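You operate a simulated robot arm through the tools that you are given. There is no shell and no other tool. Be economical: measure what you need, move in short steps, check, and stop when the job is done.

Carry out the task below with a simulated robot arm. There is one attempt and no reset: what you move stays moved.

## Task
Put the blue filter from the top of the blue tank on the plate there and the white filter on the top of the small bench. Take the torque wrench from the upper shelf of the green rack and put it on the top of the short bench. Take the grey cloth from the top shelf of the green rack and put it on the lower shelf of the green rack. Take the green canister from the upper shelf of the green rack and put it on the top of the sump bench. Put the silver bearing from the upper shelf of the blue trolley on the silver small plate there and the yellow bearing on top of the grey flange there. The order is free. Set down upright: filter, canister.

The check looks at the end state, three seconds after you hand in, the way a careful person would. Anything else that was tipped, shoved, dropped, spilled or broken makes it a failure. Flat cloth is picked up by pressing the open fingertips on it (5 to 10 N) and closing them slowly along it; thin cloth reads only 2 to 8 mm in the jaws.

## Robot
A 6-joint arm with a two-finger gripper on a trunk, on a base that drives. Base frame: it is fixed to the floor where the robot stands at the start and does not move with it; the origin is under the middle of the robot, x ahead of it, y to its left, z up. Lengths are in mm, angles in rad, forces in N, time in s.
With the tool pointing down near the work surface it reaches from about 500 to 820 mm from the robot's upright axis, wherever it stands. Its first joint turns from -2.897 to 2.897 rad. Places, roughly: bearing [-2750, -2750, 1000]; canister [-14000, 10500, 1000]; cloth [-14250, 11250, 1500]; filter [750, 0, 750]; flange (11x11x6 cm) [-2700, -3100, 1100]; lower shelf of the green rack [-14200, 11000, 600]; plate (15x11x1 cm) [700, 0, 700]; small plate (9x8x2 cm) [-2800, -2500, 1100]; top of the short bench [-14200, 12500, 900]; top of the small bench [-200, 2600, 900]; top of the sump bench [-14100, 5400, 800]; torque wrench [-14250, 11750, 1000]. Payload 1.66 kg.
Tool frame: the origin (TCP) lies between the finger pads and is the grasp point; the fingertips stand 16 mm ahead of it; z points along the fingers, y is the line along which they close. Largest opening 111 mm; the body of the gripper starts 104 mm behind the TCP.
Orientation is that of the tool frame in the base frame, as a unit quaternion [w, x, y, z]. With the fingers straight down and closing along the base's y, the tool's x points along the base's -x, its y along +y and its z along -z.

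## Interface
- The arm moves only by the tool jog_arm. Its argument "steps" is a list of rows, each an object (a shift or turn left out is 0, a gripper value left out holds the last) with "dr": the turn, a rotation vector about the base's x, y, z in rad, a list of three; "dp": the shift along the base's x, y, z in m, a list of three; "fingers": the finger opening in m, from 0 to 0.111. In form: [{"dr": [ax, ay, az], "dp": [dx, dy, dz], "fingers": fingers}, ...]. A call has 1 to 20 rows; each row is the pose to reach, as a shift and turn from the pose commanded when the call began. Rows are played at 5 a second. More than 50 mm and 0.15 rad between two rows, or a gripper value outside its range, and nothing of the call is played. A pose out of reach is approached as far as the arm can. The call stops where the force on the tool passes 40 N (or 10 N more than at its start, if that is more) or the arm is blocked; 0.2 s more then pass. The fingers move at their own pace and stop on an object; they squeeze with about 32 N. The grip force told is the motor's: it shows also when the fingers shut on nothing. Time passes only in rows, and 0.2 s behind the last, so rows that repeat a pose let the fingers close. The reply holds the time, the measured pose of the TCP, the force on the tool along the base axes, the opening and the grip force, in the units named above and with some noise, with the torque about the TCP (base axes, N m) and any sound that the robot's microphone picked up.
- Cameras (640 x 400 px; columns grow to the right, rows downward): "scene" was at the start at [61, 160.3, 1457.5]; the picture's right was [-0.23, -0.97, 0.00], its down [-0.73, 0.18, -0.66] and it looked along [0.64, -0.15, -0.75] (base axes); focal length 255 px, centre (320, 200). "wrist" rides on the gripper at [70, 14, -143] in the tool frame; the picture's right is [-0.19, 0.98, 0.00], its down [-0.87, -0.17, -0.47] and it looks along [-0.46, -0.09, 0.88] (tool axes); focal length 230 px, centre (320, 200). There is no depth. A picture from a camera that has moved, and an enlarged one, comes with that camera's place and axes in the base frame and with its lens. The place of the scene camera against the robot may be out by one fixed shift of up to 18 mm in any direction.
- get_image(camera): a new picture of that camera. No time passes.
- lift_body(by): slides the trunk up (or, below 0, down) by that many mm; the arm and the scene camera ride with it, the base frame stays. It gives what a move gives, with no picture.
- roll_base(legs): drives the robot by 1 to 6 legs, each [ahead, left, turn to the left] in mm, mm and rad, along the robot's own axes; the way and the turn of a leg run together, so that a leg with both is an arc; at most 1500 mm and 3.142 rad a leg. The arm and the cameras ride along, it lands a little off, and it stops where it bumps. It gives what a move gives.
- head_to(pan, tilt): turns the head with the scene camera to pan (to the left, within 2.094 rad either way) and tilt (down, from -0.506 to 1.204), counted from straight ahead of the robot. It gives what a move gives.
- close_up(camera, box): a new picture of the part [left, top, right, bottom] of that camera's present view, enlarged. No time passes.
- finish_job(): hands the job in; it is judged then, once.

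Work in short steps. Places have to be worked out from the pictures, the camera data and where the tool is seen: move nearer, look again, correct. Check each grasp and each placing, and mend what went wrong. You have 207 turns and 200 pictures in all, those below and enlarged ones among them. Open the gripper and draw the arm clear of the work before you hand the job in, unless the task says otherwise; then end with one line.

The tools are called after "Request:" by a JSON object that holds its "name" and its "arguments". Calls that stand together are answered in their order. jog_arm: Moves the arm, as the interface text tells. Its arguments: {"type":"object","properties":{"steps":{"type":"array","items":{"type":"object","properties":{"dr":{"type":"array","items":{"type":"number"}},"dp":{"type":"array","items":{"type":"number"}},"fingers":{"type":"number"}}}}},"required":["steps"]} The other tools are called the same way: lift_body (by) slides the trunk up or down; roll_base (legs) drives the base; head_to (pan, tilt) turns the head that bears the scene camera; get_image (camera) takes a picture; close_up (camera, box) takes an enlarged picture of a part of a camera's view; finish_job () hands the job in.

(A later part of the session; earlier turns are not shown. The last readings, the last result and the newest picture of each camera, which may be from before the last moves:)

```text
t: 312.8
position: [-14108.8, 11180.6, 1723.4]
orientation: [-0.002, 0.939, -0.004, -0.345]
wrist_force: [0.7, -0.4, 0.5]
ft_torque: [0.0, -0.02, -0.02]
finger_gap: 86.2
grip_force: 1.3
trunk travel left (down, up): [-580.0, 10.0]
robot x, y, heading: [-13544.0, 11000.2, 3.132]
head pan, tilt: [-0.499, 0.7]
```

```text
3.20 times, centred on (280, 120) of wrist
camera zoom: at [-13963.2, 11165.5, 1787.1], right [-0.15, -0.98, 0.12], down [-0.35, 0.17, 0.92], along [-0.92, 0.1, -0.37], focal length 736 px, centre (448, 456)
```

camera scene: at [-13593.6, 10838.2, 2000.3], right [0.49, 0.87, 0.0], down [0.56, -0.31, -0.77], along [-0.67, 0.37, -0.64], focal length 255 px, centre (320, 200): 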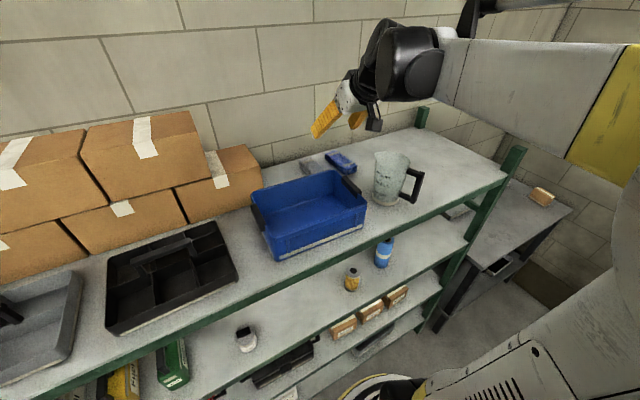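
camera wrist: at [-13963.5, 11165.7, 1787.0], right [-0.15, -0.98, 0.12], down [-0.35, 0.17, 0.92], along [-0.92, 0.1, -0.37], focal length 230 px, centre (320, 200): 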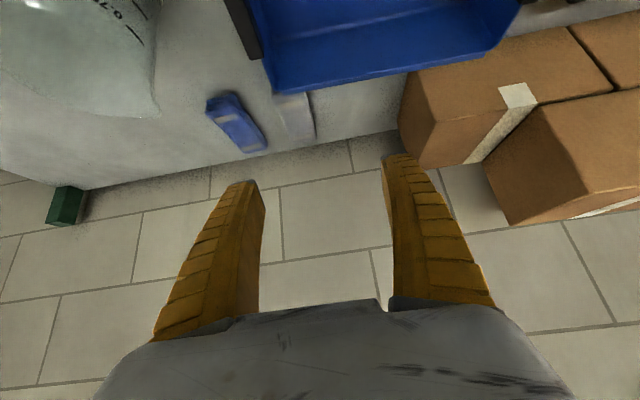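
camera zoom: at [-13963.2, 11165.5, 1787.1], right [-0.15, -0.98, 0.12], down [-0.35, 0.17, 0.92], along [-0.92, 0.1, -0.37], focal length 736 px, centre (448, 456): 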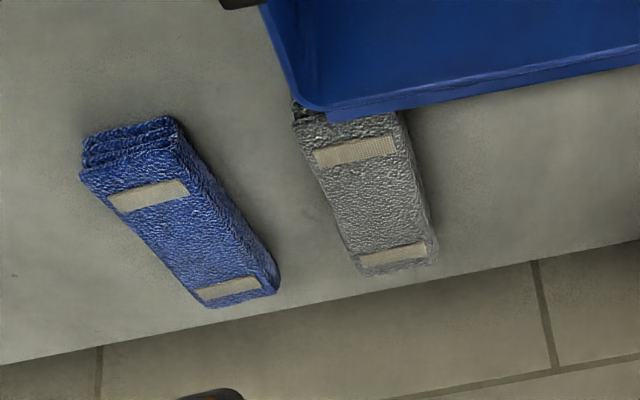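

The grey cloth is a folded bundle, about 65×140 mm, lying along x behind the crate: centre (-14343,11234), shelf z≈1425. I'll reduce the tilt to 0.35 and hover over it at z≈1600.

Request:
{"name": "jog_arm", "arguments": {"steps": [{"dr": [0, -0.09, 0], "dp": [-0.04, 0.01, 0]}, {"dr": [0, -0.18, 0], "dp": [-0.08, 0.02, 0]}, {"dr": [0, -0.27, 0], "dp": [-0.12, 0.03, -0.01]}, {"dr": [0, -0.35, 0], "dp": [-0.16, 0.04, -0.03], "fingers": 0.111}, {"dr": [0, -0.35, 0], "dp": [-0.195, 0.052, -0.06]}, {"dr": [0, -0.35, 0], "dp": [-0.215, 0.054, -0.1]}]}}

Request:
{"name": "get_image", "arguments": {"camera": "wrist"}}

Request:
{"name": "get_image", "arguments": {"camera": "scene"}}

```text
t: 314.2
position: [-14327.8, 11232.9, 1624.1]
orientation: [-0.002, 0.985, -0.005, -0.174]
wrist_force: [0.0, 0.0, 1.0]
ft_torque: [-0.01, -0.01, 0.03]
finger_gap: 110.9
grip_force: 0.1
trunk travel left (down, up): [-580.0, 10.0]
robot x, y, heading: [-13544.6, 10999.3, 3.131]
head pan, tilt: [-0.499, 0.7]
```

```text
97 pictures are left
camera wrist: at [-14212.9, 11218.4, 1734.0], right [-0.19, -0.98, 0.06], down [-0.65, 0.17, 0.74], along [-0.74, 0.1, -0.67], focal length 230 px, centre (320, 200)
```

wrist: 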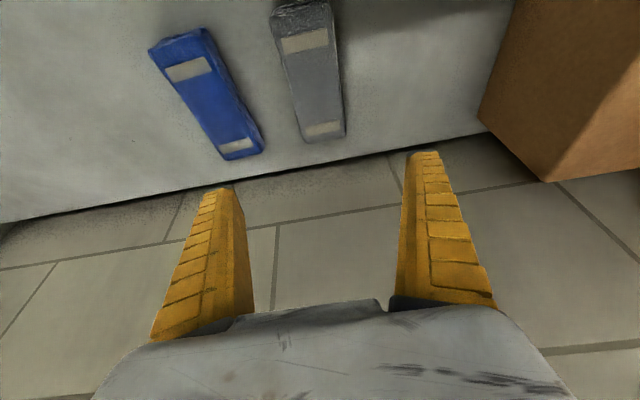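

```text
96 pictures are left
camera scene: at [-13596.5, 10838.8, 2000.1], right [0.49, 0.87, 0.0], down [0.56, -0.32, -0.76], along [-0.67, 0.37, -0.65], focal length 255 px, centre (320, 200)
```

scene: 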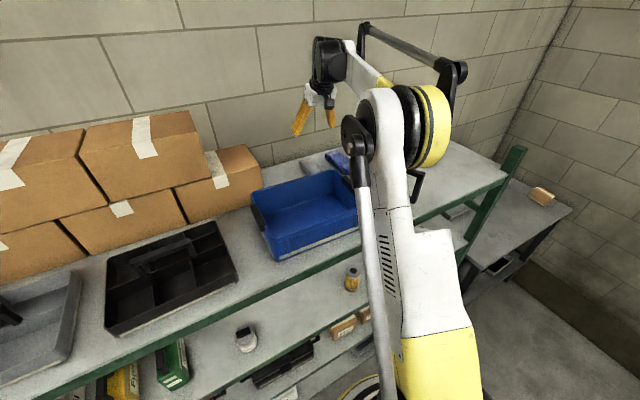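

The cloth spans x -14268..-14392 centred at y≈11229, and the blue one starts at y≈11320. I'll narrow the fingers to 95 mm and descend to z≈1480.

Request:
{"name": "jog_arm", "arguments": {"steps": [{"dp": [-0.005, -0.004, -0.04], "fingers": 0.095}, {"dp": [-0.007, -0.004, -0.08]}, {"dp": [-0.007, -0.004, -0.12]}, {"dp": [-0.007, -0.004, -0.145]}]}}

Request:
{"name": "get_image", "arguments": {"camera": "wrist"}}

```text
t: 315.2
position: [-14331.6, 11231.3, 1476.2]
orientation: [-0.001, 0.984, -0.003, -0.176]
wrist_force: [0.2, -0.3, 0.7]
ft_torque: [-0.01, -0.04, 0.0]
finger_gap: 95.7
grip_force: 0.6
trunk travel left (down, up): [-580.0, 10.0]
robot x, y, heading: [-13542.7, 11001.9, 3.133]
head pan, tilt: [-0.499, 0.7]
```

```text
95 pictures are left
camera wrist: at [-14217.0, 11217.3, 1587.7], right [-0.19, -0.98, 0.06], down [-0.65, 0.17, 0.74], along [-0.74, 0.1, -0.67], focal length 230 px, centre (320, 200)
```

wrist: 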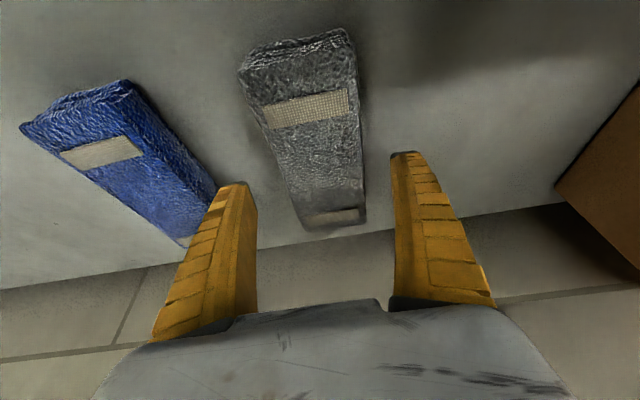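

Clearances are fine. I'll descend to z≈1452, then creep until the fingertips press lightly.

Request:
{"name": "jog_arm", "arguments": {"steps": [{"dp": [0.002, -0.002, -0.012]}, {"dp": [0.002, -0.002, -0.024]}, {"dp": [0.002, -0.002, -0.026]}]}}

```text
t: 316.2
position: [-14328.2, 11228.4, 1454.4]
orientation: [-0.003, 0.984, -0.005, -0.178]
wrist_force: [-0.7, 1.5, 16.7]
ft_torque: [-0.61, -0.04, 0.15]
finger_gap: 96.5
grip_force: 0.3
trunk travel left (down, up): [-580.0, 10.0]
robot x, y, heading: [-13541.5, 10999.8, 3.126]
head pan, tilt: [-0.499, 0.7]
stopped in row 3: the force on the tool passed its limit at 42 N (the readings are from after the stop); the commanded pose is now the measured one
```

The fingertips have touched the shelf (z≈1433). I'll ease up 2 mm and close slowly on the bundle.

Request:
{"name": "jog_arm", "arguments": {"steps": [{"dp": [0, 0, 0.002]}, {"dp": [0, 0, 0.002], "fingers": 0.075}, {"dp": [0, 0, 0.002], "fingers": 0.055}, {"dp": [0, 0, 0.002], "fingers": 0.035}, {"dp": [0, 0, 0.002], "fingers": 0.02}, {"dp": [0, 0, 0.002], "fingers": 0.01}, {"dp": [0, 0, 0.002], "fingers": 0.0}]}}

Request:
{"name": "get_image", "arguments": {"camera": "wrist"}}

```text
t: 317.8
position: [-14327.4, 11224.7, 1458.2]
orientation: [-0.004, 0.984, -0.004, -0.179]
wrist_force: [-0.7, -14.7, 21.3]
ft_torque: [-0.79, -0.05, -0.04]
finger_gap: 57.3
grip_force: 31.8
trunk travel left (down, up): [-580.0, 10.0]
robot x, y, heading: [-13542.9, 10999.3, 3.131]
head pan, tilt: [-0.499, 0.7]
```

```text
94 pictures are left
camera wrist: at [-14212.5, 11210.5, 1567.0], right [-0.19, -0.98, 0.06], down [-0.64, 0.17, 0.75], along [-0.74, 0.1, -0.66], focal length 230 px, centre (320, 200)
```

wrist: 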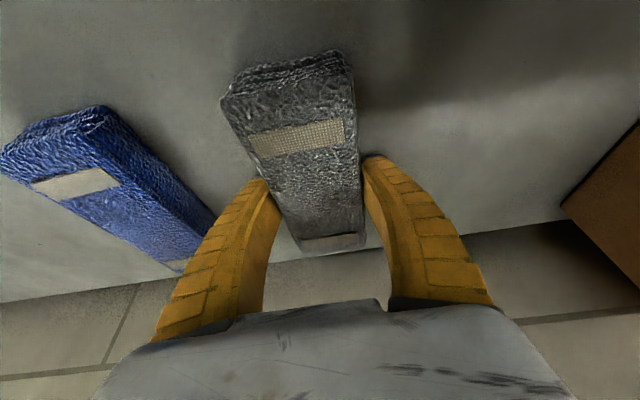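

The bundle is gripped at 57 mm. I'll lift it straight up and check.

Request:
{"name": "jog_arm", "arguments": {"steps": [{"dp": [0, 0, 0.02]}, {"dp": [0, 0, 0.06]}, {"dp": [0, 0, 0.1]}, {"dp": [0, 0, 0.14]}, {"dp": [0.03, 0, 0.17]}]}}

Request:
{"name": "get_image", "arguments": {"camera": "wrist"}}

```text
t: 319.0
position: [-14294.8, 11226.0, 1625.9]
orientation: [-0.003, 0.984, -0.004, -0.179]
wrist_force: [0.7, -0.5, -1.1]
ft_torque: [0.0, 0.1, 0.02]
finger_gap: 57.5
grip_force: 31.8
trunk travel left (down, up): [-580.0, 10.0]
robot x, y, heading: [-13541.5, 10997.1, 3.13]
head pan, tilt: [-0.499, 0.7]
```

```text
93 pictures are left
camera wrist: at [-14179.0, 11211.3, 1735.4], right [-0.19, -0.98, 0.06], down [-0.64, 0.17, 0.75], along [-0.74, 0.1, -0.66], focal length 230 px, centre (320, 200)
```

wrist: 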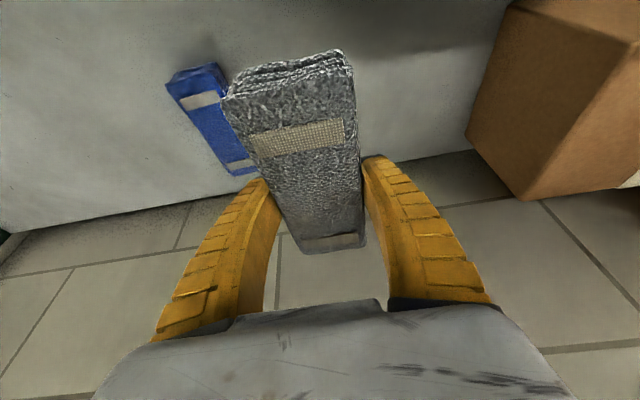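

The cloth is held. I'll back out from the rack and strafe right toward the free right end of the lower shelf.

Request:
{"name": "roll_base", "arguments": {"legs": [[-540, 0, 0.01], [0, -600, 0]]}}

Request:
{"name": "lift_body", "arguments": {"by": -450}}

Request:
{"name": "head_to", "arguments": {"pan": 0.0, "tilt": 0.55}}

Request:
{"name": "get_image", "arguments": {"camera": "scene"}}

```text
t: 325.2
position: [-13752.2, 11818.3, 1624.0]
orientation: [-0.002, 0.984, 0.001, -0.178]
wrist_force: [0.4, -0.3, -0.6]
ft_torque: [0.0, 0.0, 0.0]
finger_gap: 57.6
grip_force: 31.9
trunk travel left (down, up): [-580.0, 10.0]
robot x, y, heading: [-12996.1, 11595.5, 3.138]
head pan, tilt: [-0.499, 0.7]
```

```text
refused: -450 is not a number from -400 to 400
```

```text
t: 326.1
position: [-13752.6, 11817.6, 1623.6]
orientation: [-0.001, 0.984, 0.0, -0.178]
wrist_force: [0.0, 0.5, -1.0]
ft_torque: [0.02, 0.01, -0.03]
finger_gap: 57.3
grip_force: 32.1
trunk travel left (down, up): [-580.0, 10.0]
robot x, y, heading: [-12993.5, 11598.2, 3.142]
head pan, tilt: [0.0, 0.55]
```

```text
92 pictures are left
camera scene: at [-13059.3, 11396.2, 2013.3], right [0.0, 1.0, 0.0], down [0.52, 0.0, -0.85], along [-0.85, 0.0, -0.52], focal length 255 px, centre (320, 200)
```

scene: 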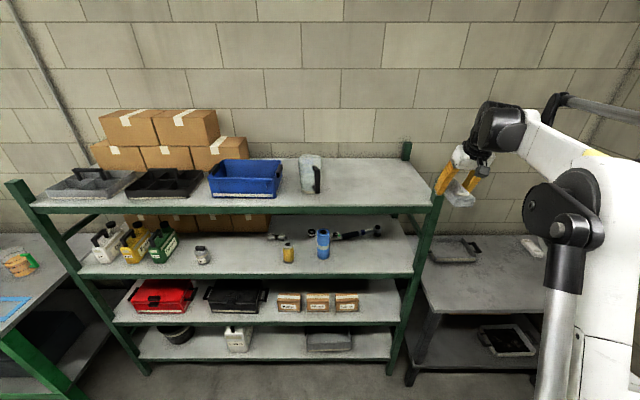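

The lower shelf is free between the cartons (y≈11635) and the right post (y≈11875), so I'll target (-14070,11755). Now I'll lower the trunk.

Request:
{"name": "lift_body", "arguments": {"by": -400}}

Request:
{"name": "lift_body", "arguments": {"by": -175}}

Request:
{"name": "get_image", "arguments": {"camera": "scene"}}

```text
t: 329.9
position: [-13751.2, 11817.5, 1224.7]
orientation: [-0.002, 0.984, 0.0, -0.178]
wrist_force: [0.5, 0.4, -0.2]
ft_torque: [0.03, -0.02, -0.02]
finger_gap: 57.4
grip_force: 31.7
trunk travel left (down, up): [-180.0, 410.0]
robot x, y, heading: [-12986.9, 11597.6, 3.141]
head pan, tilt: [0.0, 0.55]
```

```text
t: 331.9
position: [-13754.2, 11818.8, 1049.6]
orientation: [-0.001, 0.984, 0.0, -0.179]
wrist_force: [0.6, -0.2, -0.8]
ft_torque: [-0.03, -0.02, -0.02]
finger_gap: 57.2
grip_force: 32.3
trunk travel left (down, up): [-5.0, 585.0]
robot x, y, heading: [-12995.9, 11595.6, 3.142]
head pan, tilt: [0.0, 0.55]
```

```text
91 pictures are left
camera scene: at [-13059.1, 11396.4, 1438.5], right [0.0, 1.0, 0.0], down [0.52, 0.0, -0.85], along [-0.85, 0.0, -0.52], focal length 255 px, centre (320, 200)
```

scene: 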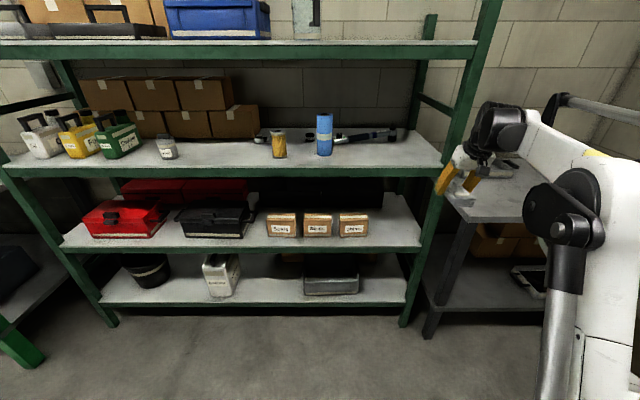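

I'll set the tool tilt to 0.7, pull the hand in, and lower to z≈740 in front of the lower shelf's opening.

Request:
{"name": "jog_arm", "arguments": {"steps": [{"dr": [0, 0.04, 0], "dp": [0.022, -0.007, -0.034]}, {"dr": [0, 0.08, 0], "dp": [0.044, -0.014, -0.068]}, {"dr": [0, 0.12, 0], "dp": [0.066, -0.021, -0.102]}, {"dr": [0, 0.16, 0], "dp": [0.088, -0.028, -0.136]}, {"dr": [0, 0.2, 0], "dp": [0.11, -0.035, -0.17]}, {"dr": [0, 0.24, 0], "dp": [0.132, -0.042, -0.204]}, {"dr": [0, 0.28, 0], "dp": [0.154, -0.049, -0.238]}, {"dr": [0, 0.32, 0], "dp": [0.176, -0.056, -0.272]}, {"dr": [0, 0.35, 0], "dp": [0.198, -0.063, -0.306]}]}}

Request:
{"name": "get_image", "arguments": {"camera": "scene"}}

Request:
{"name": "get_image", "arguments": {"camera": "wrist"}}

```text
t: 333.9
position: [-13572.5, 11764.4, 766.6]
orientation: [-0.001, 0.938, 0.0, -0.346]
wrist_force: [0.4, 0.5, 0.0]
ft_torque: [0.02, 0.04, -0.01]
finger_gap: 57.5
grip_force: 32.2
out of reach, approached as far as the arm can: row 9
trunk travel left (down, up): [-5.0, 585.0]
robot x, y, heading: [-12997.0, 11597.5, 3.137]
head pan, tilt: [0.0, 0.55]
```

```text
90 pictures are left
camera scene: at [-13059.1, 11396.3, 1438.4], right [0.0, 1.0, 0.0], down [0.52, 0.0, -0.85], along [-0.85, 0.0, -0.52], focal length 255 px, centre (320, 200)
```

scene: 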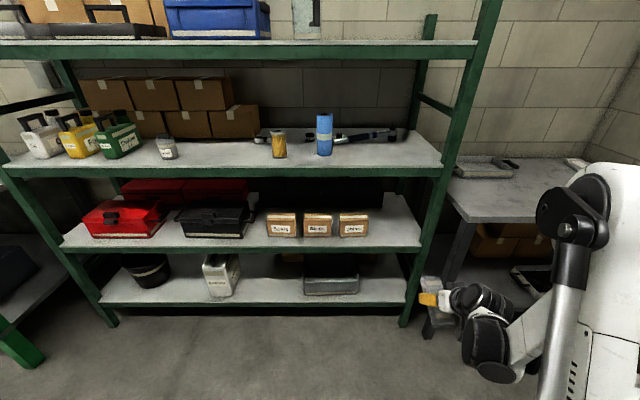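

```text
89 pictures are left
camera wrist: at [-13427.1, 11750.0, 830.5], right [-0.15, -0.98, 0.12], down [-0.35, 0.16, 0.92], along [-0.92, 0.09, -0.37], focal length 230 px, centre (320, 200)
```

wrist: 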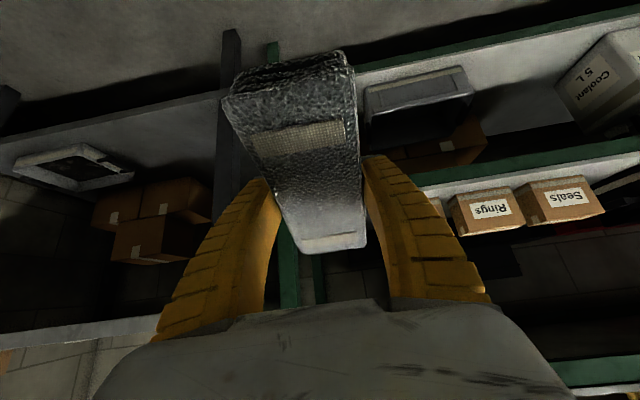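

The lower shelf is at z≈606. The hand must go lower before entering, so I'll extend a bit forward while going down to z≈690.

Request:
{"name": "jog_arm", "arguments": {"steps": [{"dp": [-0.03, -0.004, -0.015]}, {"dp": [-0.06, -0.008, -0.035]}, {"dp": [-0.09, -0.012, -0.055]}, {"dp": [-0.11, -0.014, -0.078]}]}}

```text
t: 334.9
position: [-13682.2, 11748.0, 687.5]
orientation: [-0.001, 0.938, 0.0, -0.346]
wrist_force: [0.0, -0.5, -0.5]
ft_torque: [0.03, 0.03, -0.01]
finger_gap: 57.4
grip_force: 32.3
trunk travel left (down, up): [-5.0, 585.0]
robot x, y, heading: [-12993.5, 11592.9, 3.137]
head pan, tilt: [0.0, 0.55]
```

Request:
{"name": "roll_base", "arguments": {"legs": [[230, 0, 0.004]]}}

Request:
{"name": "get_image", "arguments": {"camera": "scene"}}

Request:
{"name": "get_image", "arguments": {"camera": "wrist"}}

```text
t: 336.6
position: [-13913.3, 11748.0, 688.7]
orientation: [-0.002, 0.938, 0.001, -0.346]
wrist_force: [-0.1, -0.3, 0.1]
ft_torque: [-0.03, 0.0, 0.02]
finger_gap: 57.2
grip_force: 31.8
trunk travel left (down, up): [-5.0, 585.0]
robot x, y, heading: [-13224.1, 11600.6, -3.139]
head pan, tilt: [0.0, 0.55]
```

```text
88 pictures are left
camera scene: at [-13289.3, 11396.4, 1438.4], right [0.0, 1.0, 0.0], down [0.52, 0.0, -0.85], along [-0.85, 0.0, -0.52], focal length 255 px, centre (320, 200)
```

scene: 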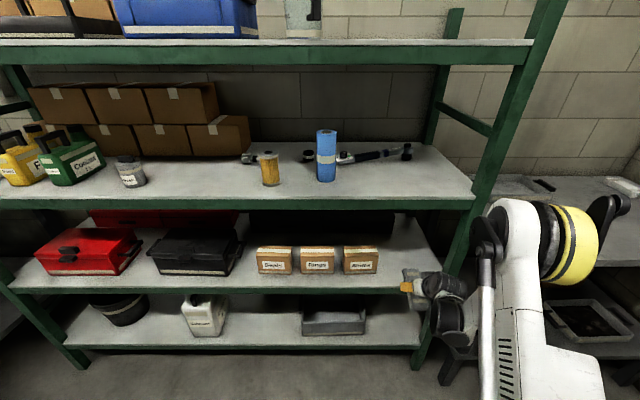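

```text
87 pictures are left
camera wrist: at [-13767.1, 11734.1, 751.4], right [-0.14, -0.98, 0.12], down [-0.35, 0.16, 0.92], along [-0.93, 0.09, -0.37], focal length 230 px, centre (320, 200)
```

wrist: 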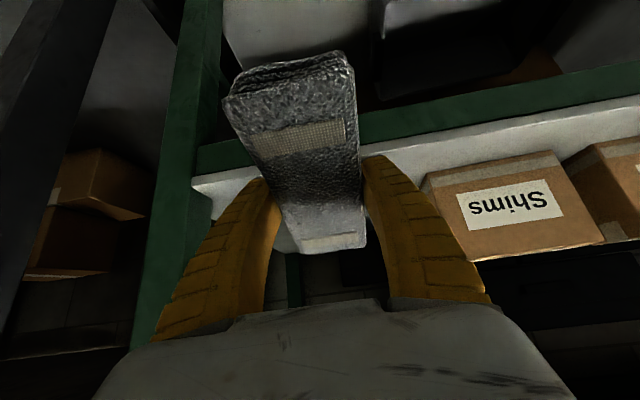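

There is room between the "Shims" carton and the post. I'll drive 155 mm further in.

Request:
{"name": "roll_base", "arguments": {"legs": [[155, 0, 0]]}}

Request:
{"name": "get_image", "arguments": {"camera": "wrist"}}

```text
t: 338.0
position: [-14068.4, 11746.0, 688.4]
orientation: [-0.002, 0.938, 0.001, -0.347]
wrist_force: [0.1, 0.0, 0.0]
ft_torque: [0.02, -0.01, 0.02]
finger_gap: 57.5
grip_force: 31.2
trunk travel left (down, up): [-5.0, 585.0]
robot x, y, heading: [-13385.7, 11598.7, -3.144]
head pan, tilt: [0.0, 0.55]
```

```text
86 pictures are left
camera wrist: at [-13924.1, 11732.7, 751.4], right [-0.14, -0.98, 0.12], down [-0.35, 0.16, 0.92], along [-0.93, 0.09, -0.37], focal length 230 px, centre (320, 200)
```

wrist: 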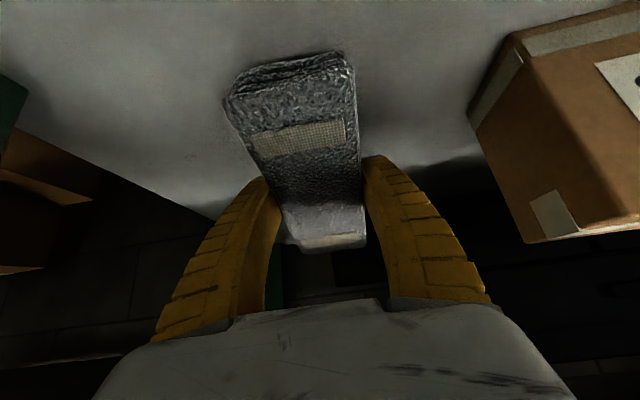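

The hand is clear inside. I'll lower until the cloth touches the shelf.

Request:
{"name": "jog_arm", "arguments": {"steps": [{"dp": [0, 0, -0.012]}, {"dp": [0, 0, -0.024]}, {"dp": [0, 0, -0.032]}, {"dp": [0, 0, -0.038]}, {"dp": [0, 0, -0.042]}]}}

```text
t: 338.9
position: [-14070.6, 11745.5, 657.7]
orientation: [-0.002, 0.936, 0.001, -0.351]
wrist_force: [8.1, -1.8, 27.0]
ft_torque: [-0.19, -0.61, 0.23]
finger_gap: 57.8
grip_force: 31.9
trunk travel left (down, up): [-5.0, 585.0]
robot x, y, heading: [-13380.8, 11597.0, -3.142]
head pan, tilt: [0.0, 0.55]
stopped in row 4: the force on the tool passed its limit at 50 N (the readings are from after the stop); the commanded pose is now the measured one
```

The near end has touched. I'll lift slightly and rotate the tool 0.25 rad toward vertical so the bundle lies flatter, then lower again.

Request:
{"name": "jog_arm", "arguments": {"steps": [{"dp": [0, 0, 0.006]}, {"dr": [0, -0.12, 0], "dp": [0, 0, 0.006]}, {"dr": [0, -0.25, 0], "dp": [0, 0, 0.006]}, {"dr": [0, -0.25, 0], "dp": [0, 0, -0.002]}, {"dr": [0, -0.25, 0], "dp": [0, 0, -0.008]}, {"dr": [0, -0.25, 0], "dp": [0, 0, -0.014]}]}}

```text
t: 340.0
position: [-14071.5, 11746.0, 657.7]
orientation: [-0.002, 0.972, 0.001, -0.234]
wrist_force: [10.0, -3.2, 31.4]
ft_torque: [-0.31, -0.17, 0.08]
finger_gap: 57.4
grip_force: 32.3
trunk travel left (down, up): [-5.0, 585.0]
robot x, y, heading: [-13385.6, 11599.8, -3.141]
head pan, tilt: [0.0, 0.55]
stopped in row 5: the force on the tool passed its limit at 51 N (the readings are from after the stop); the commanded pose is now the measured one
```

The cloth is in contact and nearly flat. I'll open, lift clear, and look.

Request:
{"name": "jog_arm", "arguments": {"steps": [{"dp": [0, 0, 0.001], "fingers": 0.07}, {"dp": [0, 0, 0.001], "fingers": 0.085}, {"dp": [0, 0, 0.002], "fingers": 0.085}, {"dp": [0.01, 0, 0.025]}, {"dp": [0.03, 0, 0.035]}, {"dp": [0.06, 0, 0.035]}]}}

Request:
{"name": "get_image", "arguments": {"camera": "wrist"}}

```text
t: 341.4
position: [-14013.6, 11745.8, 690.1]
orientation: [-0.002, 0.973, 0.001, -0.232]
wrist_force: [-0.4, -0.4, -0.4]
ft_torque: [-0.01, 0.01, -0.01]
finger_gap: 86.3
grip_force: 0.6
trunk travel left (down, up): [-5.0, 585.0]
robot x, y, heading: [-13379.5, 11594.8, -3.142]
head pan, tilt: [0.0, 0.55]
```

```text
85 pictures are left
camera wrist: at [-13888.1, 11732.2, 786.5], right [-0.17, -0.98, 0.08], down [-0.56, 0.16, 0.81], along [-0.81, 0.09, -0.58], focal length 230 px, centre (320, 200)
```

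wrist: 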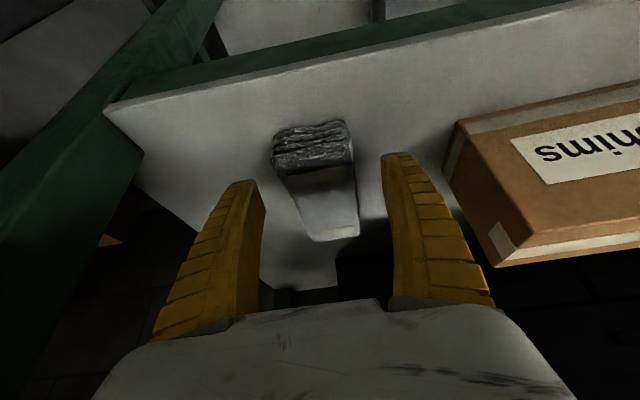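

The cloth lies on the lower shelf. I'll confirm from the scene camera.

Request:
{"name": "close_up", "arguments": {"camera": "scene", "box": [280, 220, 480, 340]}}

```text
3.20 times, centred on (380, 280) of scene
camera zoom: at [-13445.8, 11396.0, 1438.4], right [0.0, 1.0, 0.0], down [0.52, 0.0, -0.85], along [-0.85, 0.0, -0.52], focal length 817 px, centre (128, -56)
```

zoom: 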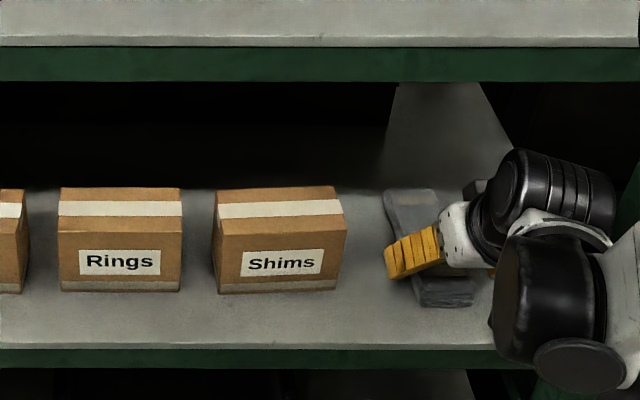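

The cloth is flat on the lower shelf. I'll back out straight and then look closely at the torque wrench.

Request:
{"name": "roll_base", "arguments": {"legs": [[-330, 0, 0]]}}

Request:
{"name": "head_to", "arguments": {"pan": 0.0, "tilt": 0.3}}

Request:
{"name": "close_up", "arguments": {"camera": "scene", "box": [300, 170, 500, 290]}}

```text
t: 343.6
position: [-13690.1, 11747.2, 689.9]
orientation: [-0.001, 0.973, 0.0, -0.231]
wrist_force: [-0.1, -0.8, 0.5]
ft_torque: [0.0, -0.01, -0.01]
finger_gap: 86.5
grip_force: 0.7
trunk travel left (down, up): [-5.0, 585.0]
robot x, y, heading: [-13056.3, 11598.1, -3.138]
head pan, tilt: [0.0, 0.55]
```

```text
t: 344.4
position: [-13689.7, 11748.6, 690.2]
orientation: [-0.001, 0.973, 0.0, -0.232]
wrist_force: [0.8, -0.4, -0.8]
ft_torque: [0.01, -0.02, -0.01]
finger_gap: 86.1
grip_force: 1.0
trunk travel left (down, up): [-5.0, 585.0]
robot x, y, heading: [-13055.6, 11596.8, -3.146]
head pan, tilt: [0.0, 0.3]
```

```text
3.20 times, centred on (400, 230) of scene
camera zoom: at [-13125.0, 11396.7, 1461.3], right [0.0, 1.0, 0.0], down [0.3, 0.0, -0.96], along [-0.96, 0.0, -0.3], focal length 817 px, centre (64, 104)
```

zoom: 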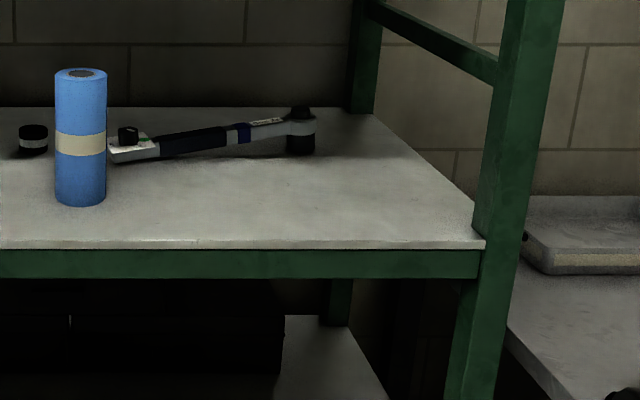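

The wrench: window body at left (y≈11455), black grip to y≈11650, blue ring, head with socket at y≈11745, yawed about 11°. I'll set up a sideways-leaning grasp outside the rack, so first I raise the hand and make the tool vertical.

Request:
{"name": "jog_arm", "arguments": {"steps": [{"dr": [0, -0.08, 0], "dp": [0, -0.005, 0.045]}, {"dr": [0, -0.16, 0], "dp": [0, -0.01, 0.09]}, {"dr": [0, -0.24, 0], "dp": [0, -0.015, 0.135]}, {"dr": [0, -0.32, 0], "dp": [0, -0.02, 0.18]}, {"dr": [0, -0.4, 0], "dp": [0.01, -0.025, 0.225]}, {"dr": [0, -0.468, 0], "dp": [0.02, -0.03, 0.27]}, {"dr": [0, -0.468, 0], "dp": [0.04, -0.03, 0.315]}, {"dr": [0, -0.468, 0], "dp": [0.06, -0.03, 0.36]}, {"dr": [0, -0.468, 0], "dp": [0.07, -0.03, 0.4]}]}}

Request:
{"name": "jog_arm", "arguments": {"steps": [{"dr": [0, 0, -0.14]}, {"dr": [0, 0, -0.28]}, {"dr": [0, 0, -0.42]}, {"dr": [0, 0, -0.56]}, {"dr": [0, 0, -0.7]}, {"dr": [0, 0, -0.84]}, {"dr": [0, 0, -0.98]}, {"dr": [0, 0, -1.12]}, {"dr": [0, 0, -1.26]}, {"dr": [0, 0, -1.383]}]}}

```text
t: 346.4
position: [-13620.3, 11716.8, 1091.6]
orientation: [-0.002, 1.0, 0.001, 0.001]
wrist_force: [0.7, -0.2, 0.8]
ft_torque: [-0.02, 0.04, 0.03]
finger_gap: 86.3
grip_force: 1.1
trunk travel left (down, up): [-5.0, 585.0]
robot x, y, heading: [-13056.6, 11600.6, -3.138]
head pan, tilt: [0.0, 0.3]
```

```text
t: 348.6
position: [-13619.9, 11716.4, 1091.5]
orientation: [-0.002, 0.77, -0.638, 0.001]
wrist_force: [-1.2, 0.7, 0.4]
ft_torque: [-0.02, 0.02, -0.02]
finger_gap: 86.2
grip_force: 0.6
trunk travel left (down, up): [-5.0, 585.0]
robot x, y, heading: [-13057.4, 11597.6, -3.141]
head pan, tilt: [0.0, 0.3]
```

Both moves succeeded. Now I'll lean the tool 0.5 rad so the wrist goes toward +y, and look.

Request:
{"name": "jog_arm", "arguments": {"steps": [{"dr": [-0.123, -0.0235, 0]}, {"dr": [-0.246, -0.047, 0]}, {"dr": [-0.369, -0.07, 0]}, {"dr": [-0.491, -0.0935, 0]}]}}

Request:
{"name": "get_image", "arguments": {"camera": "scene"}}

Request:
{"name": "get_image", "arguments": {"camera": "wrist"}}

```text
t: 349.6
position: [-13620.3, 11716.5, 1090.1]
orientation: [0.158, 0.746, -0.617, 0.192]
wrist_force: [0.3, 0.4, 0.1]
ft_torque: [0.02, 0.04, -0.02]
finger_gap: 86.2
grip_force: 1.1
trunk travel left (down, up): [-5.0, 585.0]
robot x, y, heading: [-13058.9, 11597.7, -3.14]
head pan, tilt: [0.0, 0.3]
```

```text
82 pictures are left
camera scene: at [-13125.2, 11396.8, 1461.3], right [0.0, 1.0, 0.0], down [0.3, 0.0, -0.96], along [-0.96, 0.0, -0.3], focal length 255 px, centre (320, 200)
```

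scene: 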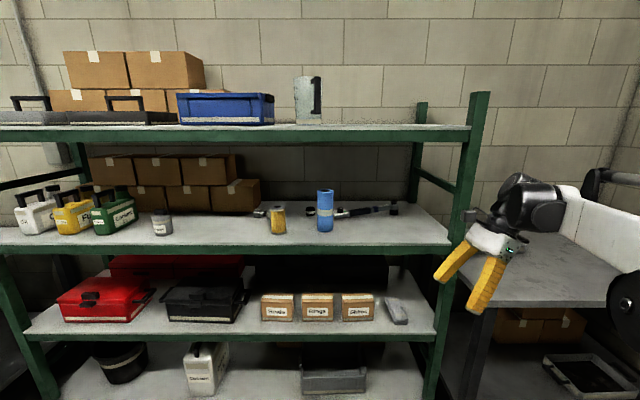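

```text
81 pictures are left
camera wrist: at [-13635.5, 11722.0, 1249.4], right [-1.0, -0.02, -0.09], down [-0.02, 1.0, 0.0], along [0.09, 0.0, -1.0], focal length 230 px, centre (320, 200)
```

wrist: 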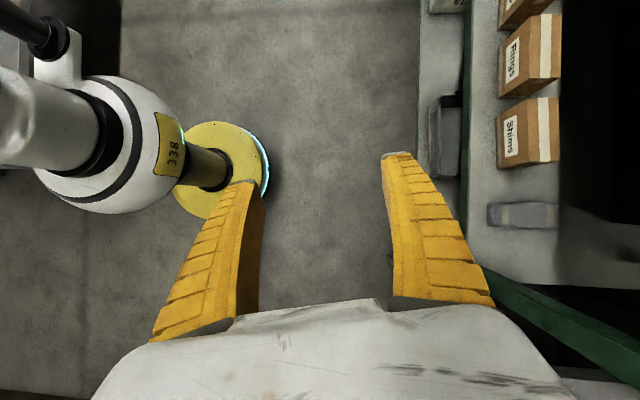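

The wrist camera now looks straight down. I'll shift the robot to -y and bring the hand back toward y≈11640, so the forearm enters clear of the right post.

Request:
{"name": "roll_base", "arguments": {"legs": [[0, 350, 0]]}}

Request:
{"name": "jog_arm", "arguments": {"steps": [{"dp": [0, 0.045, 0], "fingers": 0.07}, {"dp": [0, 0.09, 0]}, {"dp": [0, 0.135, 0]}, {"dp": [0, 0.18, 0]}, {"dp": [0, 0.225, 0]}, {"dp": [0, 0.268, 0]}]}}

Request:
{"name": "get_image", "arguments": {"camera": "scene"}}

```text
t: 351.9
position: [-13619.9, 11357.4, 1091.1]
orientation: [0.157, 0.748, -0.616, 0.192]
wrist_force: [0.3, -0.5, -1.2]
ft_torque: [0.0, -0.02, 0.0]
finger_gap: 86.0
grip_force: 0.8
trunk travel left (down, up): [-5.0, 585.0]
robot x, y, heading: [-13057.3, 11240.3, -3.141]
head pan, tilt: [0.0, 0.3]
```

```text
t: 353.3
position: [-13618.4, 11625.3, 1092.5]
orientation: [0.156, 0.748, -0.616, 0.193]
wrist_force: [0.0, 0.1, -0.8]
ft_torque: [0.02, 0.03, -0.04]
finger_gap: 71.8
grip_force: 1.4
trunk travel left (down, up): [-5.0, 585.0]
robot x, y, heading: [-13058.5, 11242.7, -3.14]
head pan, tilt: [0.0, 0.3]
```

```text
80 pictures are left
camera scene: at [-13124.4, 11039.2, 1461.3], right [0.0, 1.0, 0.0], down [0.3, 0.0, -0.96], along [-0.96, 0.0, -0.3], focal length 255 px, centre (320, 200)
```

scene: 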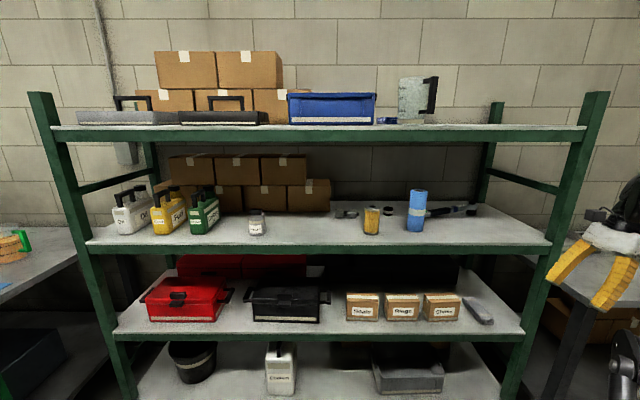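

Request:
{"name": "head_to", "arguments": {"pan": -0.6, "tilt": 0.35}}

Request:
{"name": "get_image", "arguments": {"camera": "scene"}}

```text
t: 354.3
position: [-13618.2, 11624.0, 1092.0]
orientation: [0.157, 0.748, -0.616, 0.191]
wrist_force: [0.2, -0.3, -0.3]
ft_torque: [0.03, -0.03, 0.0]
finger_gap: 71.9
grip_force: 0.9
trunk travel left (down, up): [-5.0, 585.0]
robot x, y, heading: [-13058.9, 11240.9, -3.146]
head pan, tilt: [-0.6, 0.351]
```

```text
79 pictures are left
camera scene: at [-13107.7, 11091.4, 1456.6], right [0.56, 0.83, 0.0], down [0.28, -0.19, -0.94], along [-0.78, 0.53, -0.34], focal length 255 px, centre (320, 200)
```

scene: 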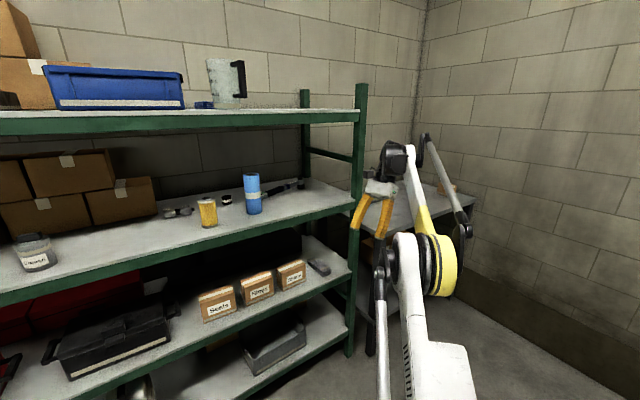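

The forearm now runs toward the robot with the elbow low, so entry should be clear of the post and lip. I'll drive ahead 300 mm and check.

Request:
{"name": "roll_base", "arguments": {"legs": [[300, 0, 0.003]]}}

Request:
{"name": "get_image", "arguments": {"camera": "scene"}}

Request:
{"name": "get_image", "arguments": {"camera": "wrist"}}

```text
t: 356.3
position: [-13922.4, 11617.2, 1090.6]
orientation: [0.156, 0.749, -0.614, 0.192]
wrist_force: [0.8, 0.4, 0.2]
ft_torque: [0.0, 0.0, 0.01]
finger_gap: 71.7
grip_force: 0.9
trunk travel left (down, up): [-5.0, 585.0]
robot x, y, heading: [-13355.7, 11235.4, -3.131]
head pan, tilt: [-0.6, 0.351]
```

```text
78 pictures are left
camera scene: at [-13406.2, 11089.0, 1456.6], right [0.56, 0.83, 0.0], down [0.29, -0.19, -0.94], along [-0.78, 0.52, -0.34], focal length 255 px, centre (320, 200)
```

scene: 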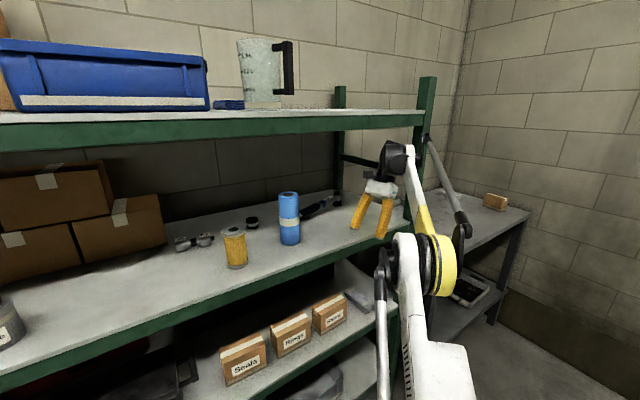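

```text
77 pictures are left
camera wrist: at [-13937.2, 11622.9, 1250.8], right [-1.0, -0.03, -0.09], down [-0.03, 1.0, 0.0], along [0.09, 0.0, -1.0], focal length 230 px, centre (320, 200)
```

wrist: 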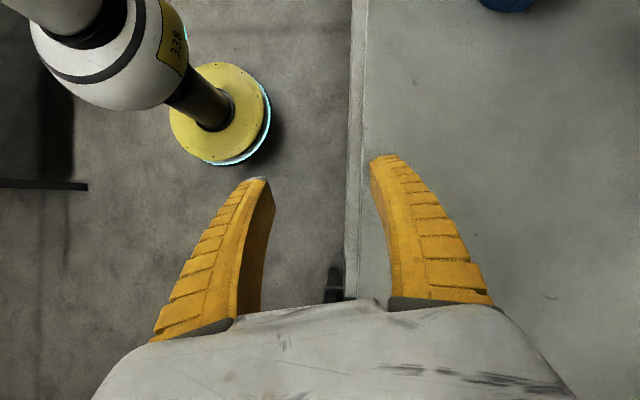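

A linkage rod stands up near z≈1375, so I'll lower the hand 20 mm before going under the top shelf's lip, then move in 180 mm.

Request:
{"name": "jog_arm", "arguments": {"steps": [{"dp": [0, 0.008, -0.01]}, {"dp": [0, 0.015, -0.02]}]}}

Request:
{"name": "roll_base", "arguments": {"legs": [[180, 0, -0.01]]}}

Request:
{"name": "get_image", "arguments": {"camera": "wrist"}}

Request:
{"name": "get_image", "arguments": {"camera": "scene"}}

```text
t: 356.9
position: [-13921.6, 11633.4, 1072.5]
orientation: [0.156, 0.75, -0.613, 0.193]
wrist_force: [-0.2, -0.1, 0.2]
ft_torque: [0.01, -0.01, 0.02]
finger_gap: 71.7
grip_force: 1.3
trunk travel left (down, up): [-5.0, 585.0]
robot x, y, heading: [-13354.2, 11237.7, -3.131]
head pan, tilt: [-0.6, 0.351]
```

```text
t: 358.4
position: [-14095.5, 11640.0, 1071.9]
orientation: [0.158, 0.746, -0.618, 0.191]
wrist_force: [0.3, 0.3, 0.0]
ft_torque: [-0.02, -0.02, -0.03]
finger_gap: 72.0
grip_force: 1.1
trunk travel left (down, up): [-5.0, 585.0]
robot x, y, heading: [-13533.1, 11239.5, 3.141]
head pan, tilt: [-0.6, 0.351]
```

```text
76 pictures are left
camera wrist: at [-14110.7, 11644.2, 1230.8], right [-1.0, -0.02, -0.09], down [-0.02, 1.0, 0.0], along [0.09, 0.0, -1.0], focal length 230 px, centre (320, 200)
```

wrist: 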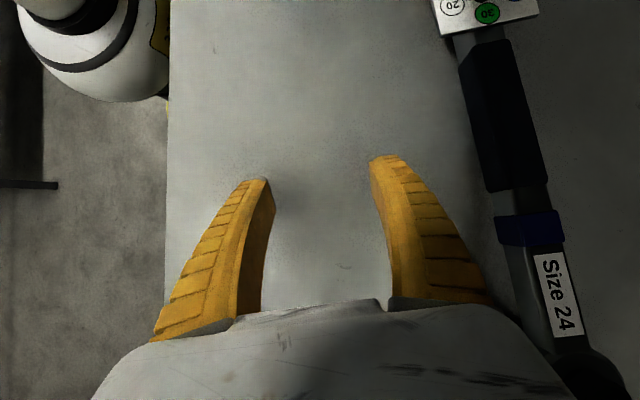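

```text
75 pictures are left
camera scene: at [-13586.5, 11088.8, 1456.6], right [0.57, 0.82, 0.0], down [0.28, -0.19, -0.94], along [-0.77, 0.53, -0.34], focal length 255 px, centre (320, 200)
```

scene: 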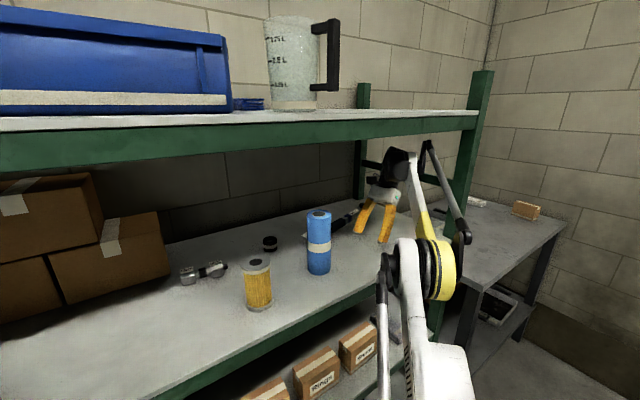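

The wrench is clearly visible: axis through (-14228,11621) and (-14237,11660), handle ~30 mm thick. The far finger must pass over it, so I'll lean 0.2 rad more to keep the linkage low, raise to z≈1103, then move above it.

Request:
{"name": "jog_arm", "arguments": {"steps": [{"dr": [-0.098, -0.0185, 0], "dp": [0, -0.01, 0.005]}, {"dr": [-0.196, -0.037, 0], "dp": [0, -0.02, 0.015]}, {"dr": [-0.196, -0.037, 0], "dp": [0, -0.022, 0.031]}]}}

Request:
{"name": "get_image", "arguments": {"camera": "scene"}}

```text
t: 359.2
position: [-14114.2, 11596.1, 1103.7]
orientation: [0.215, 0.727, -0.615, 0.217]
wrist_force: [0.4, -0.5, 0.5]
ft_torque: [0.02, 0.03, 0.02]
finger_gap: 71.9
grip_force: 1.0
out of reach, approached as far as the arm can: row 1, 2, 3
trunk travel left (down, up): [-5.0, 585.0]
robot x, y, heading: [-13537.3, 11237.3, 3.144]
head pan, tilt: [-0.6, 0.351]
```

```text
74 pictures are left
camera scene: at [-13586.7, 11088.4, 1456.6], right [0.57, 0.82, 0.0], down [0.28, -0.19, -0.94], along [-0.77, 0.53, -0.34], focal length 255 px, centre (320, 200)
```

scene: 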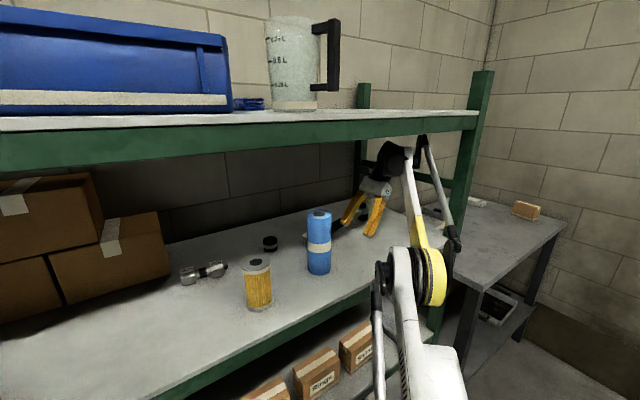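

The lean stopped at 0.62 (a joint limit), but the hand is high enough and the rod is already under the shelf at z≈1370, with clearance. The base radius is only about 250 mm, so I'll drive in 85 mm, keeping this posture.

Request:
{"name": "roll_base", "arguments": {"legs": [[85, 0, 0]]}}

Request:
{"name": "get_image", "arguments": {"camera": "wrist"}}

```text
t: 360.3
position: [-14197.9, 11595.1, 1104.3]
orientation: [0.214, 0.728, -0.614, 0.218]
wrist_force: [0.1, -0.4, -0.3]
ft_torque: [0.02, 0.0, 0.01]
finger_gap: 71.7
grip_force: 0.9
trunk travel left (down, up): [-5.0, 585.0]
robot x, y, heading: [-13621.8, 11242.0, -3.139]
head pan, tilt: [-0.6, 0.351]
```

```text
73 pictures are left
camera wrist: at [-14208.9, 11621.0, 1260.9], right [-1.0, 0.0, -0.07], down [0.01, 0.99, -0.13], along [0.06, -0.13, -0.99], focal length 230 px, centre (320, 200)
```

wrist: 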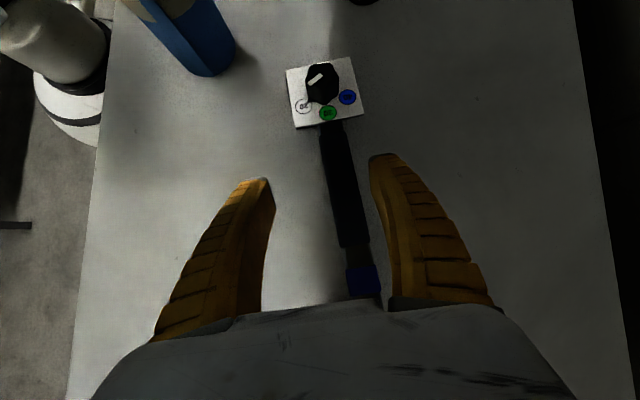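

The handle's axis at y≈11615 is x≈-14223. I'll nudge the base 22 mm ahead and 22 mm right, then lower the arm.

Request:
{"name": "roll_base", "arguments": {"legs": [[22, -22, 0]]}}

Request:
{"name": "jog_arm", "arguments": {"steps": [{"dp": [0, 0, -0.01]}, {"dp": [0, 0, -0.02]}]}}

Request:
{"name": "get_image", "arguments": {"camera": "wrist"}}

```text
t: 361.1
position: [-14220.1, 11618.5, 1102.1]
orientation: [0.216, 0.727, -0.615, 0.217]
wrist_force: [-0.2, -0.2, -0.5]
ft_torque: [0.0, 0.0, 0.01]
finger_gap: 71.6
grip_force: 0.6
trunk travel left (down, up): [-5.0, 585.0]
robot x, y, heading: [-13643.2, 11257.8, 3.14]
head pan, tilt: [-0.6, 0.351]
```

```text
t: 361.8
position: [-14220.5, 11618.1, 1083.4]
orientation: [0.216, 0.727, -0.615, 0.217]
wrist_force: [-0.5, -1.0, 0.0]
ft_torque: [0.01, 0.01, 0.01]
finger_gap: 71.7
grip_force: 0.8
trunk travel left (down, up): [-5.0, 585.0]
robot x, y, heading: [-13640.9, 11261.3, 3.143]
head pan, tilt: [-0.6, 0.351]
```

```text
72 pictures are left
camera wrist: at [-14230.9, 11643.0, 1241.3], right [-1.0, 0.0, -0.06], down [0.01, 0.99, -0.13], along [0.06, -0.13, -0.99], focal length 230 px, centre (320, 200)
```

wrist: 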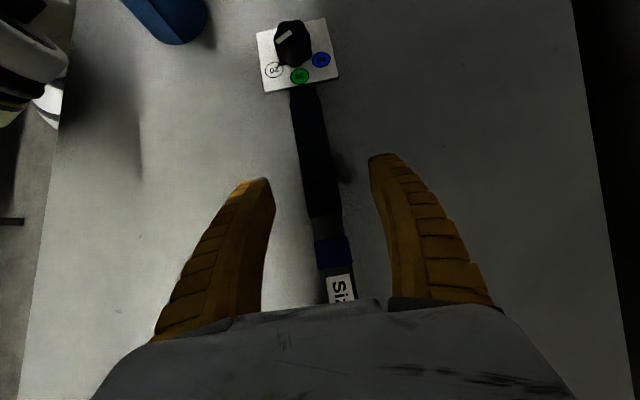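

The handle is centred between the fingertips. I'll lower gently to about z=1062.

Request:
{"name": "jog_arm", "arguments": {"steps": [{"dp": [0, 0, -0.008]}, {"dp": [0, 0, -0.014]}, {"dp": [0, 0, -0.018]}, {"dp": [0, 0, -0.021]}]}}

```text
t: 362.8
position: [-14218.1, 11616.4, 1082.0]
orientation: [0.215, 0.728, -0.614, 0.217]
wrist_force: [0.1, 0.8, 0.6]
ft_torque: [0.0, 0.01, -0.02]
finger_gap: 71.8
grip_force: 0.9
trunk travel left (down, up): [-5.0, 585.0]
robot x, y, heading: [-13644.8, 11263.3, 3.14]
head pan, tilt: [-0.6, 0.351]
```

The arm didn't descend, possibly because of a joint limit. I'll try again with a small step.

Request:
{"name": "jog_arm", "arguments": {"steps": [{"dp": [0, 0, -0.01]}, {"dp": [0, 0, -0.01]}]}}

```text
t: 363.6
position: [-14215.5, 11613.7, 1085.0]
orientation: [0.217, 0.727, -0.615, 0.215]
wrist_force: [-0.2, 0.1, 0.1]
ft_torque: [-0.03, -0.01, -0.04]
finger_gap: 71.8
grip_force: 1.5
trunk travel left (down, up): [-5.0, 585.0]
robot x, y, heading: [-13643.6, 11259.7, 3.142]
head pan, tilt: [-0.6, 0.351]
stopped in row 2: the arm was blocked; the commanded pose is now the measured one
```

The arm is blocked by something; I'll look at the elbow against the shelf edge.

Request:
{"name": "head_to", "arguments": {"pan": -0.6, "tilt": 0.6}}

Request:
{"name": "get_image", "arguments": {"camera": "scene"}}

```text
t: 364.3
position: [-14216.1, 11613.4, 1083.2]
orientation: [0.216, 0.727, -0.615, 0.216]
wrist_force: [0.3, 0.6, -1.1]
ft_torque: [0.01, 0.03, -0.01]
finger_gap: 71.9
grip_force: 1.1
trunk travel left (down, up): [-5.0, 585.0]
robot x, y, heading: [-13643.9, 11261.1, 3.141]
head pan, tilt: [-0.6, 0.6]
```

```text
71 pictures are left
camera scene: at [-13686.9, 11107.5, 1434.6], right [0.57, 0.82, 0.0], down [0.46, -0.32, -0.83], along [-0.68, 0.47, -0.56], focal length 255 px, centre (320, 200)
```

scene: 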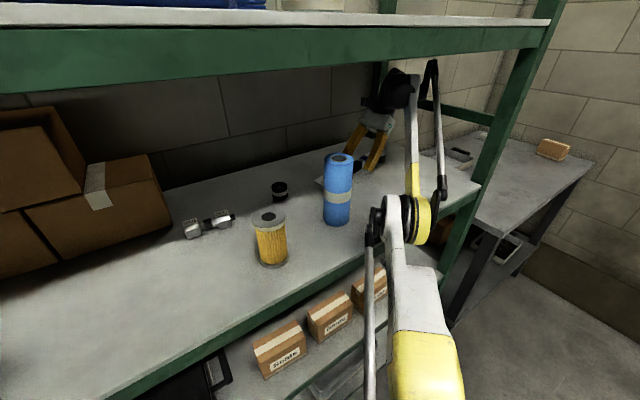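

The elbow ring is resting at the shelf's front edge. I'll raise the trunk 20 mm and lower the hand the same, so the elbow rises relative to the shelf.

Request:
{"name": "lift_body", "arguments": {"by": 20}}

Request:
{"name": "jog_arm", "arguments": {"steps": [{"dp": [0, 0, -0.01]}, {"dp": [0, 0, -0.02]}, {"dp": [0, 0, -0.03]}]}}

```text
t: 365.0
position: [-14217.4, 11616.5, 1094.4]
orientation: [0.215, 0.727, -0.615, 0.217]
wrist_force: [-0.1, 0.5, -0.1]
ft_torque: [-0.04, -0.01, -0.01]
finger_gap: 72.0
grip_force: 0.7
trunk travel left (down, up): [-25.0, 565.0]
robot x, y, heading: [-13642.2, 11259.3, 3.142]
head pan, tilt: [-0.6, 0.6]
```

```text
t: 365.8
position: [-14217.3, 11614.5, 1089.8]
orientation: [0.216, 0.728, -0.615, 0.215]
wrist_force: [0.1, -0.1, -0.5]
ft_torque: [-0.02, 0.0, 0.01]
finger_gap: 71.4
grip_force: 0.7
trunk travel left (down, up): [-25.0, 565.0]
robot x, y, heading: [-13642.8, 11263.5, 3.144]
head pan, tilt: [-0.6, 0.6]
```

The elbow still blocks it. I'll raise the hand to pass back over the wrench, then stand the robot farther back so the arm is more extended.

Request:
{"name": "jog_arm", "arguments": {"steps": [{"dp": [0, 0, 0.01]}, {"dp": [0, 0, 0.018]}]}}

```text
t: 366.4
position: [-14215.7, 11614.5, 1089.0]
orientation: [0.215, 0.727, -0.614, 0.218]
wrist_force: [0.8, 0.6, -0.6]
ft_torque: [0.03, -0.01, 0.01]
finger_gap: 71.6
grip_force: 0.7
trunk travel left (down, up): [-25.0, 565.0]
robot x, y, heading: [-13640.5, 11257.4, 3.144]
head pan, tilt: [-0.6, 0.6]
```

Request:
{"name": "jog_arm", "arguments": {"steps": [{"dp": [0, 0, 0.01]}, {"dp": [0, 0, 0.02]}, {"dp": [0, 0, 0.028]}]}}

```text
t: 367.2
position: [-14218.2, 11615.9, 1111.4]
orientation: [0.216, 0.727, -0.614, 0.218]
wrist_force: [-0.3, -0.8, 0.3]
ft_torque: [0.0, -0.02, -0.01]
finger_gap: 71.6
grip_force: 1.2
trunk travel left (down, up): [-25.0, 565.0]
robot x, y, heading: [-13641.2, 11260.1, 3.141]
head pan, tilt: [-0.6, 0.6]
```

Request:
{"name": "roll_base", "arguments": {"legs": [[-120, 0, 0]]}}

Request:
{"name": "jog_arm", "arguments": {"steps": [{"dp": [-0.03, 0, 0]}, {"dp": [-0.06, 0, 0]}, {"dp": [-0.09, 0, 0]}, {"dp": [-0.12, 0, 0]}]}}

Request:
{"name": "get_image", "arguments": {"camera": "scene"}}

```text
t: 368.4
position: [-14098.6, 11616.3, 1112.4]
orientation: [0.216, 0.726, -0.615, 0.217]
wrist_force: [0.0, -1.4, 1.0]
ft_torque: [0.01, 0.02, 0.01]
finger_gap: 71.8
grip_force: 1.1
trunk travel left (down, up): [-25.0, 565.0]
robot x, y, heading: [-13522.5, 11260.1, 3.139]
head pan, tilt: [-0.6, 0.6]
```

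```text
t: 369.4
position: [-14153.9, 11578.7, 1089.4]
orientation: [0.216, 0.726, -0.616, 0.217]
wrist_force: [-0.4, 0.7, -0.4]
ft_torque: [0.02, 0.0, 0.01]
finger_gap: 71.6
grip_force: 1.5
out of reach, approached as far as the arm can: row 1, 2, 3, 4
trunk travel left (down, up): [-25.0, 565.0]
robot x, y, heading: [-13521.0, 11260.9, 3.143]
head pan, tilt: [-0.6, 0.6]
```

```text
70 pictures are left
camera scene: at [-13570.1, 11108.8, 1453.8], right [0.57, 0.82, 0.0], down [0.47, -0.32, -0.82], along [-0.68, 0.47, -0.57], focal length 255 px, centre (320, 200)
```

scene: 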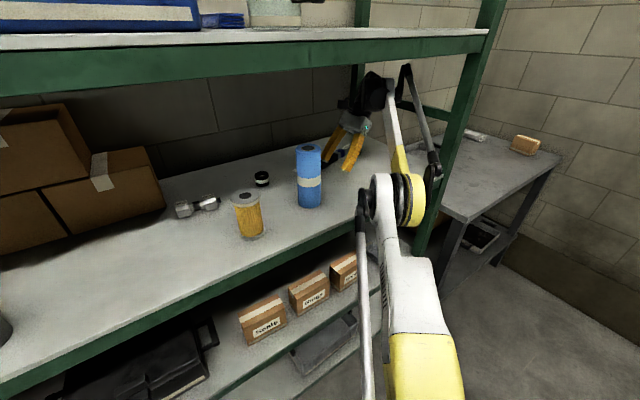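

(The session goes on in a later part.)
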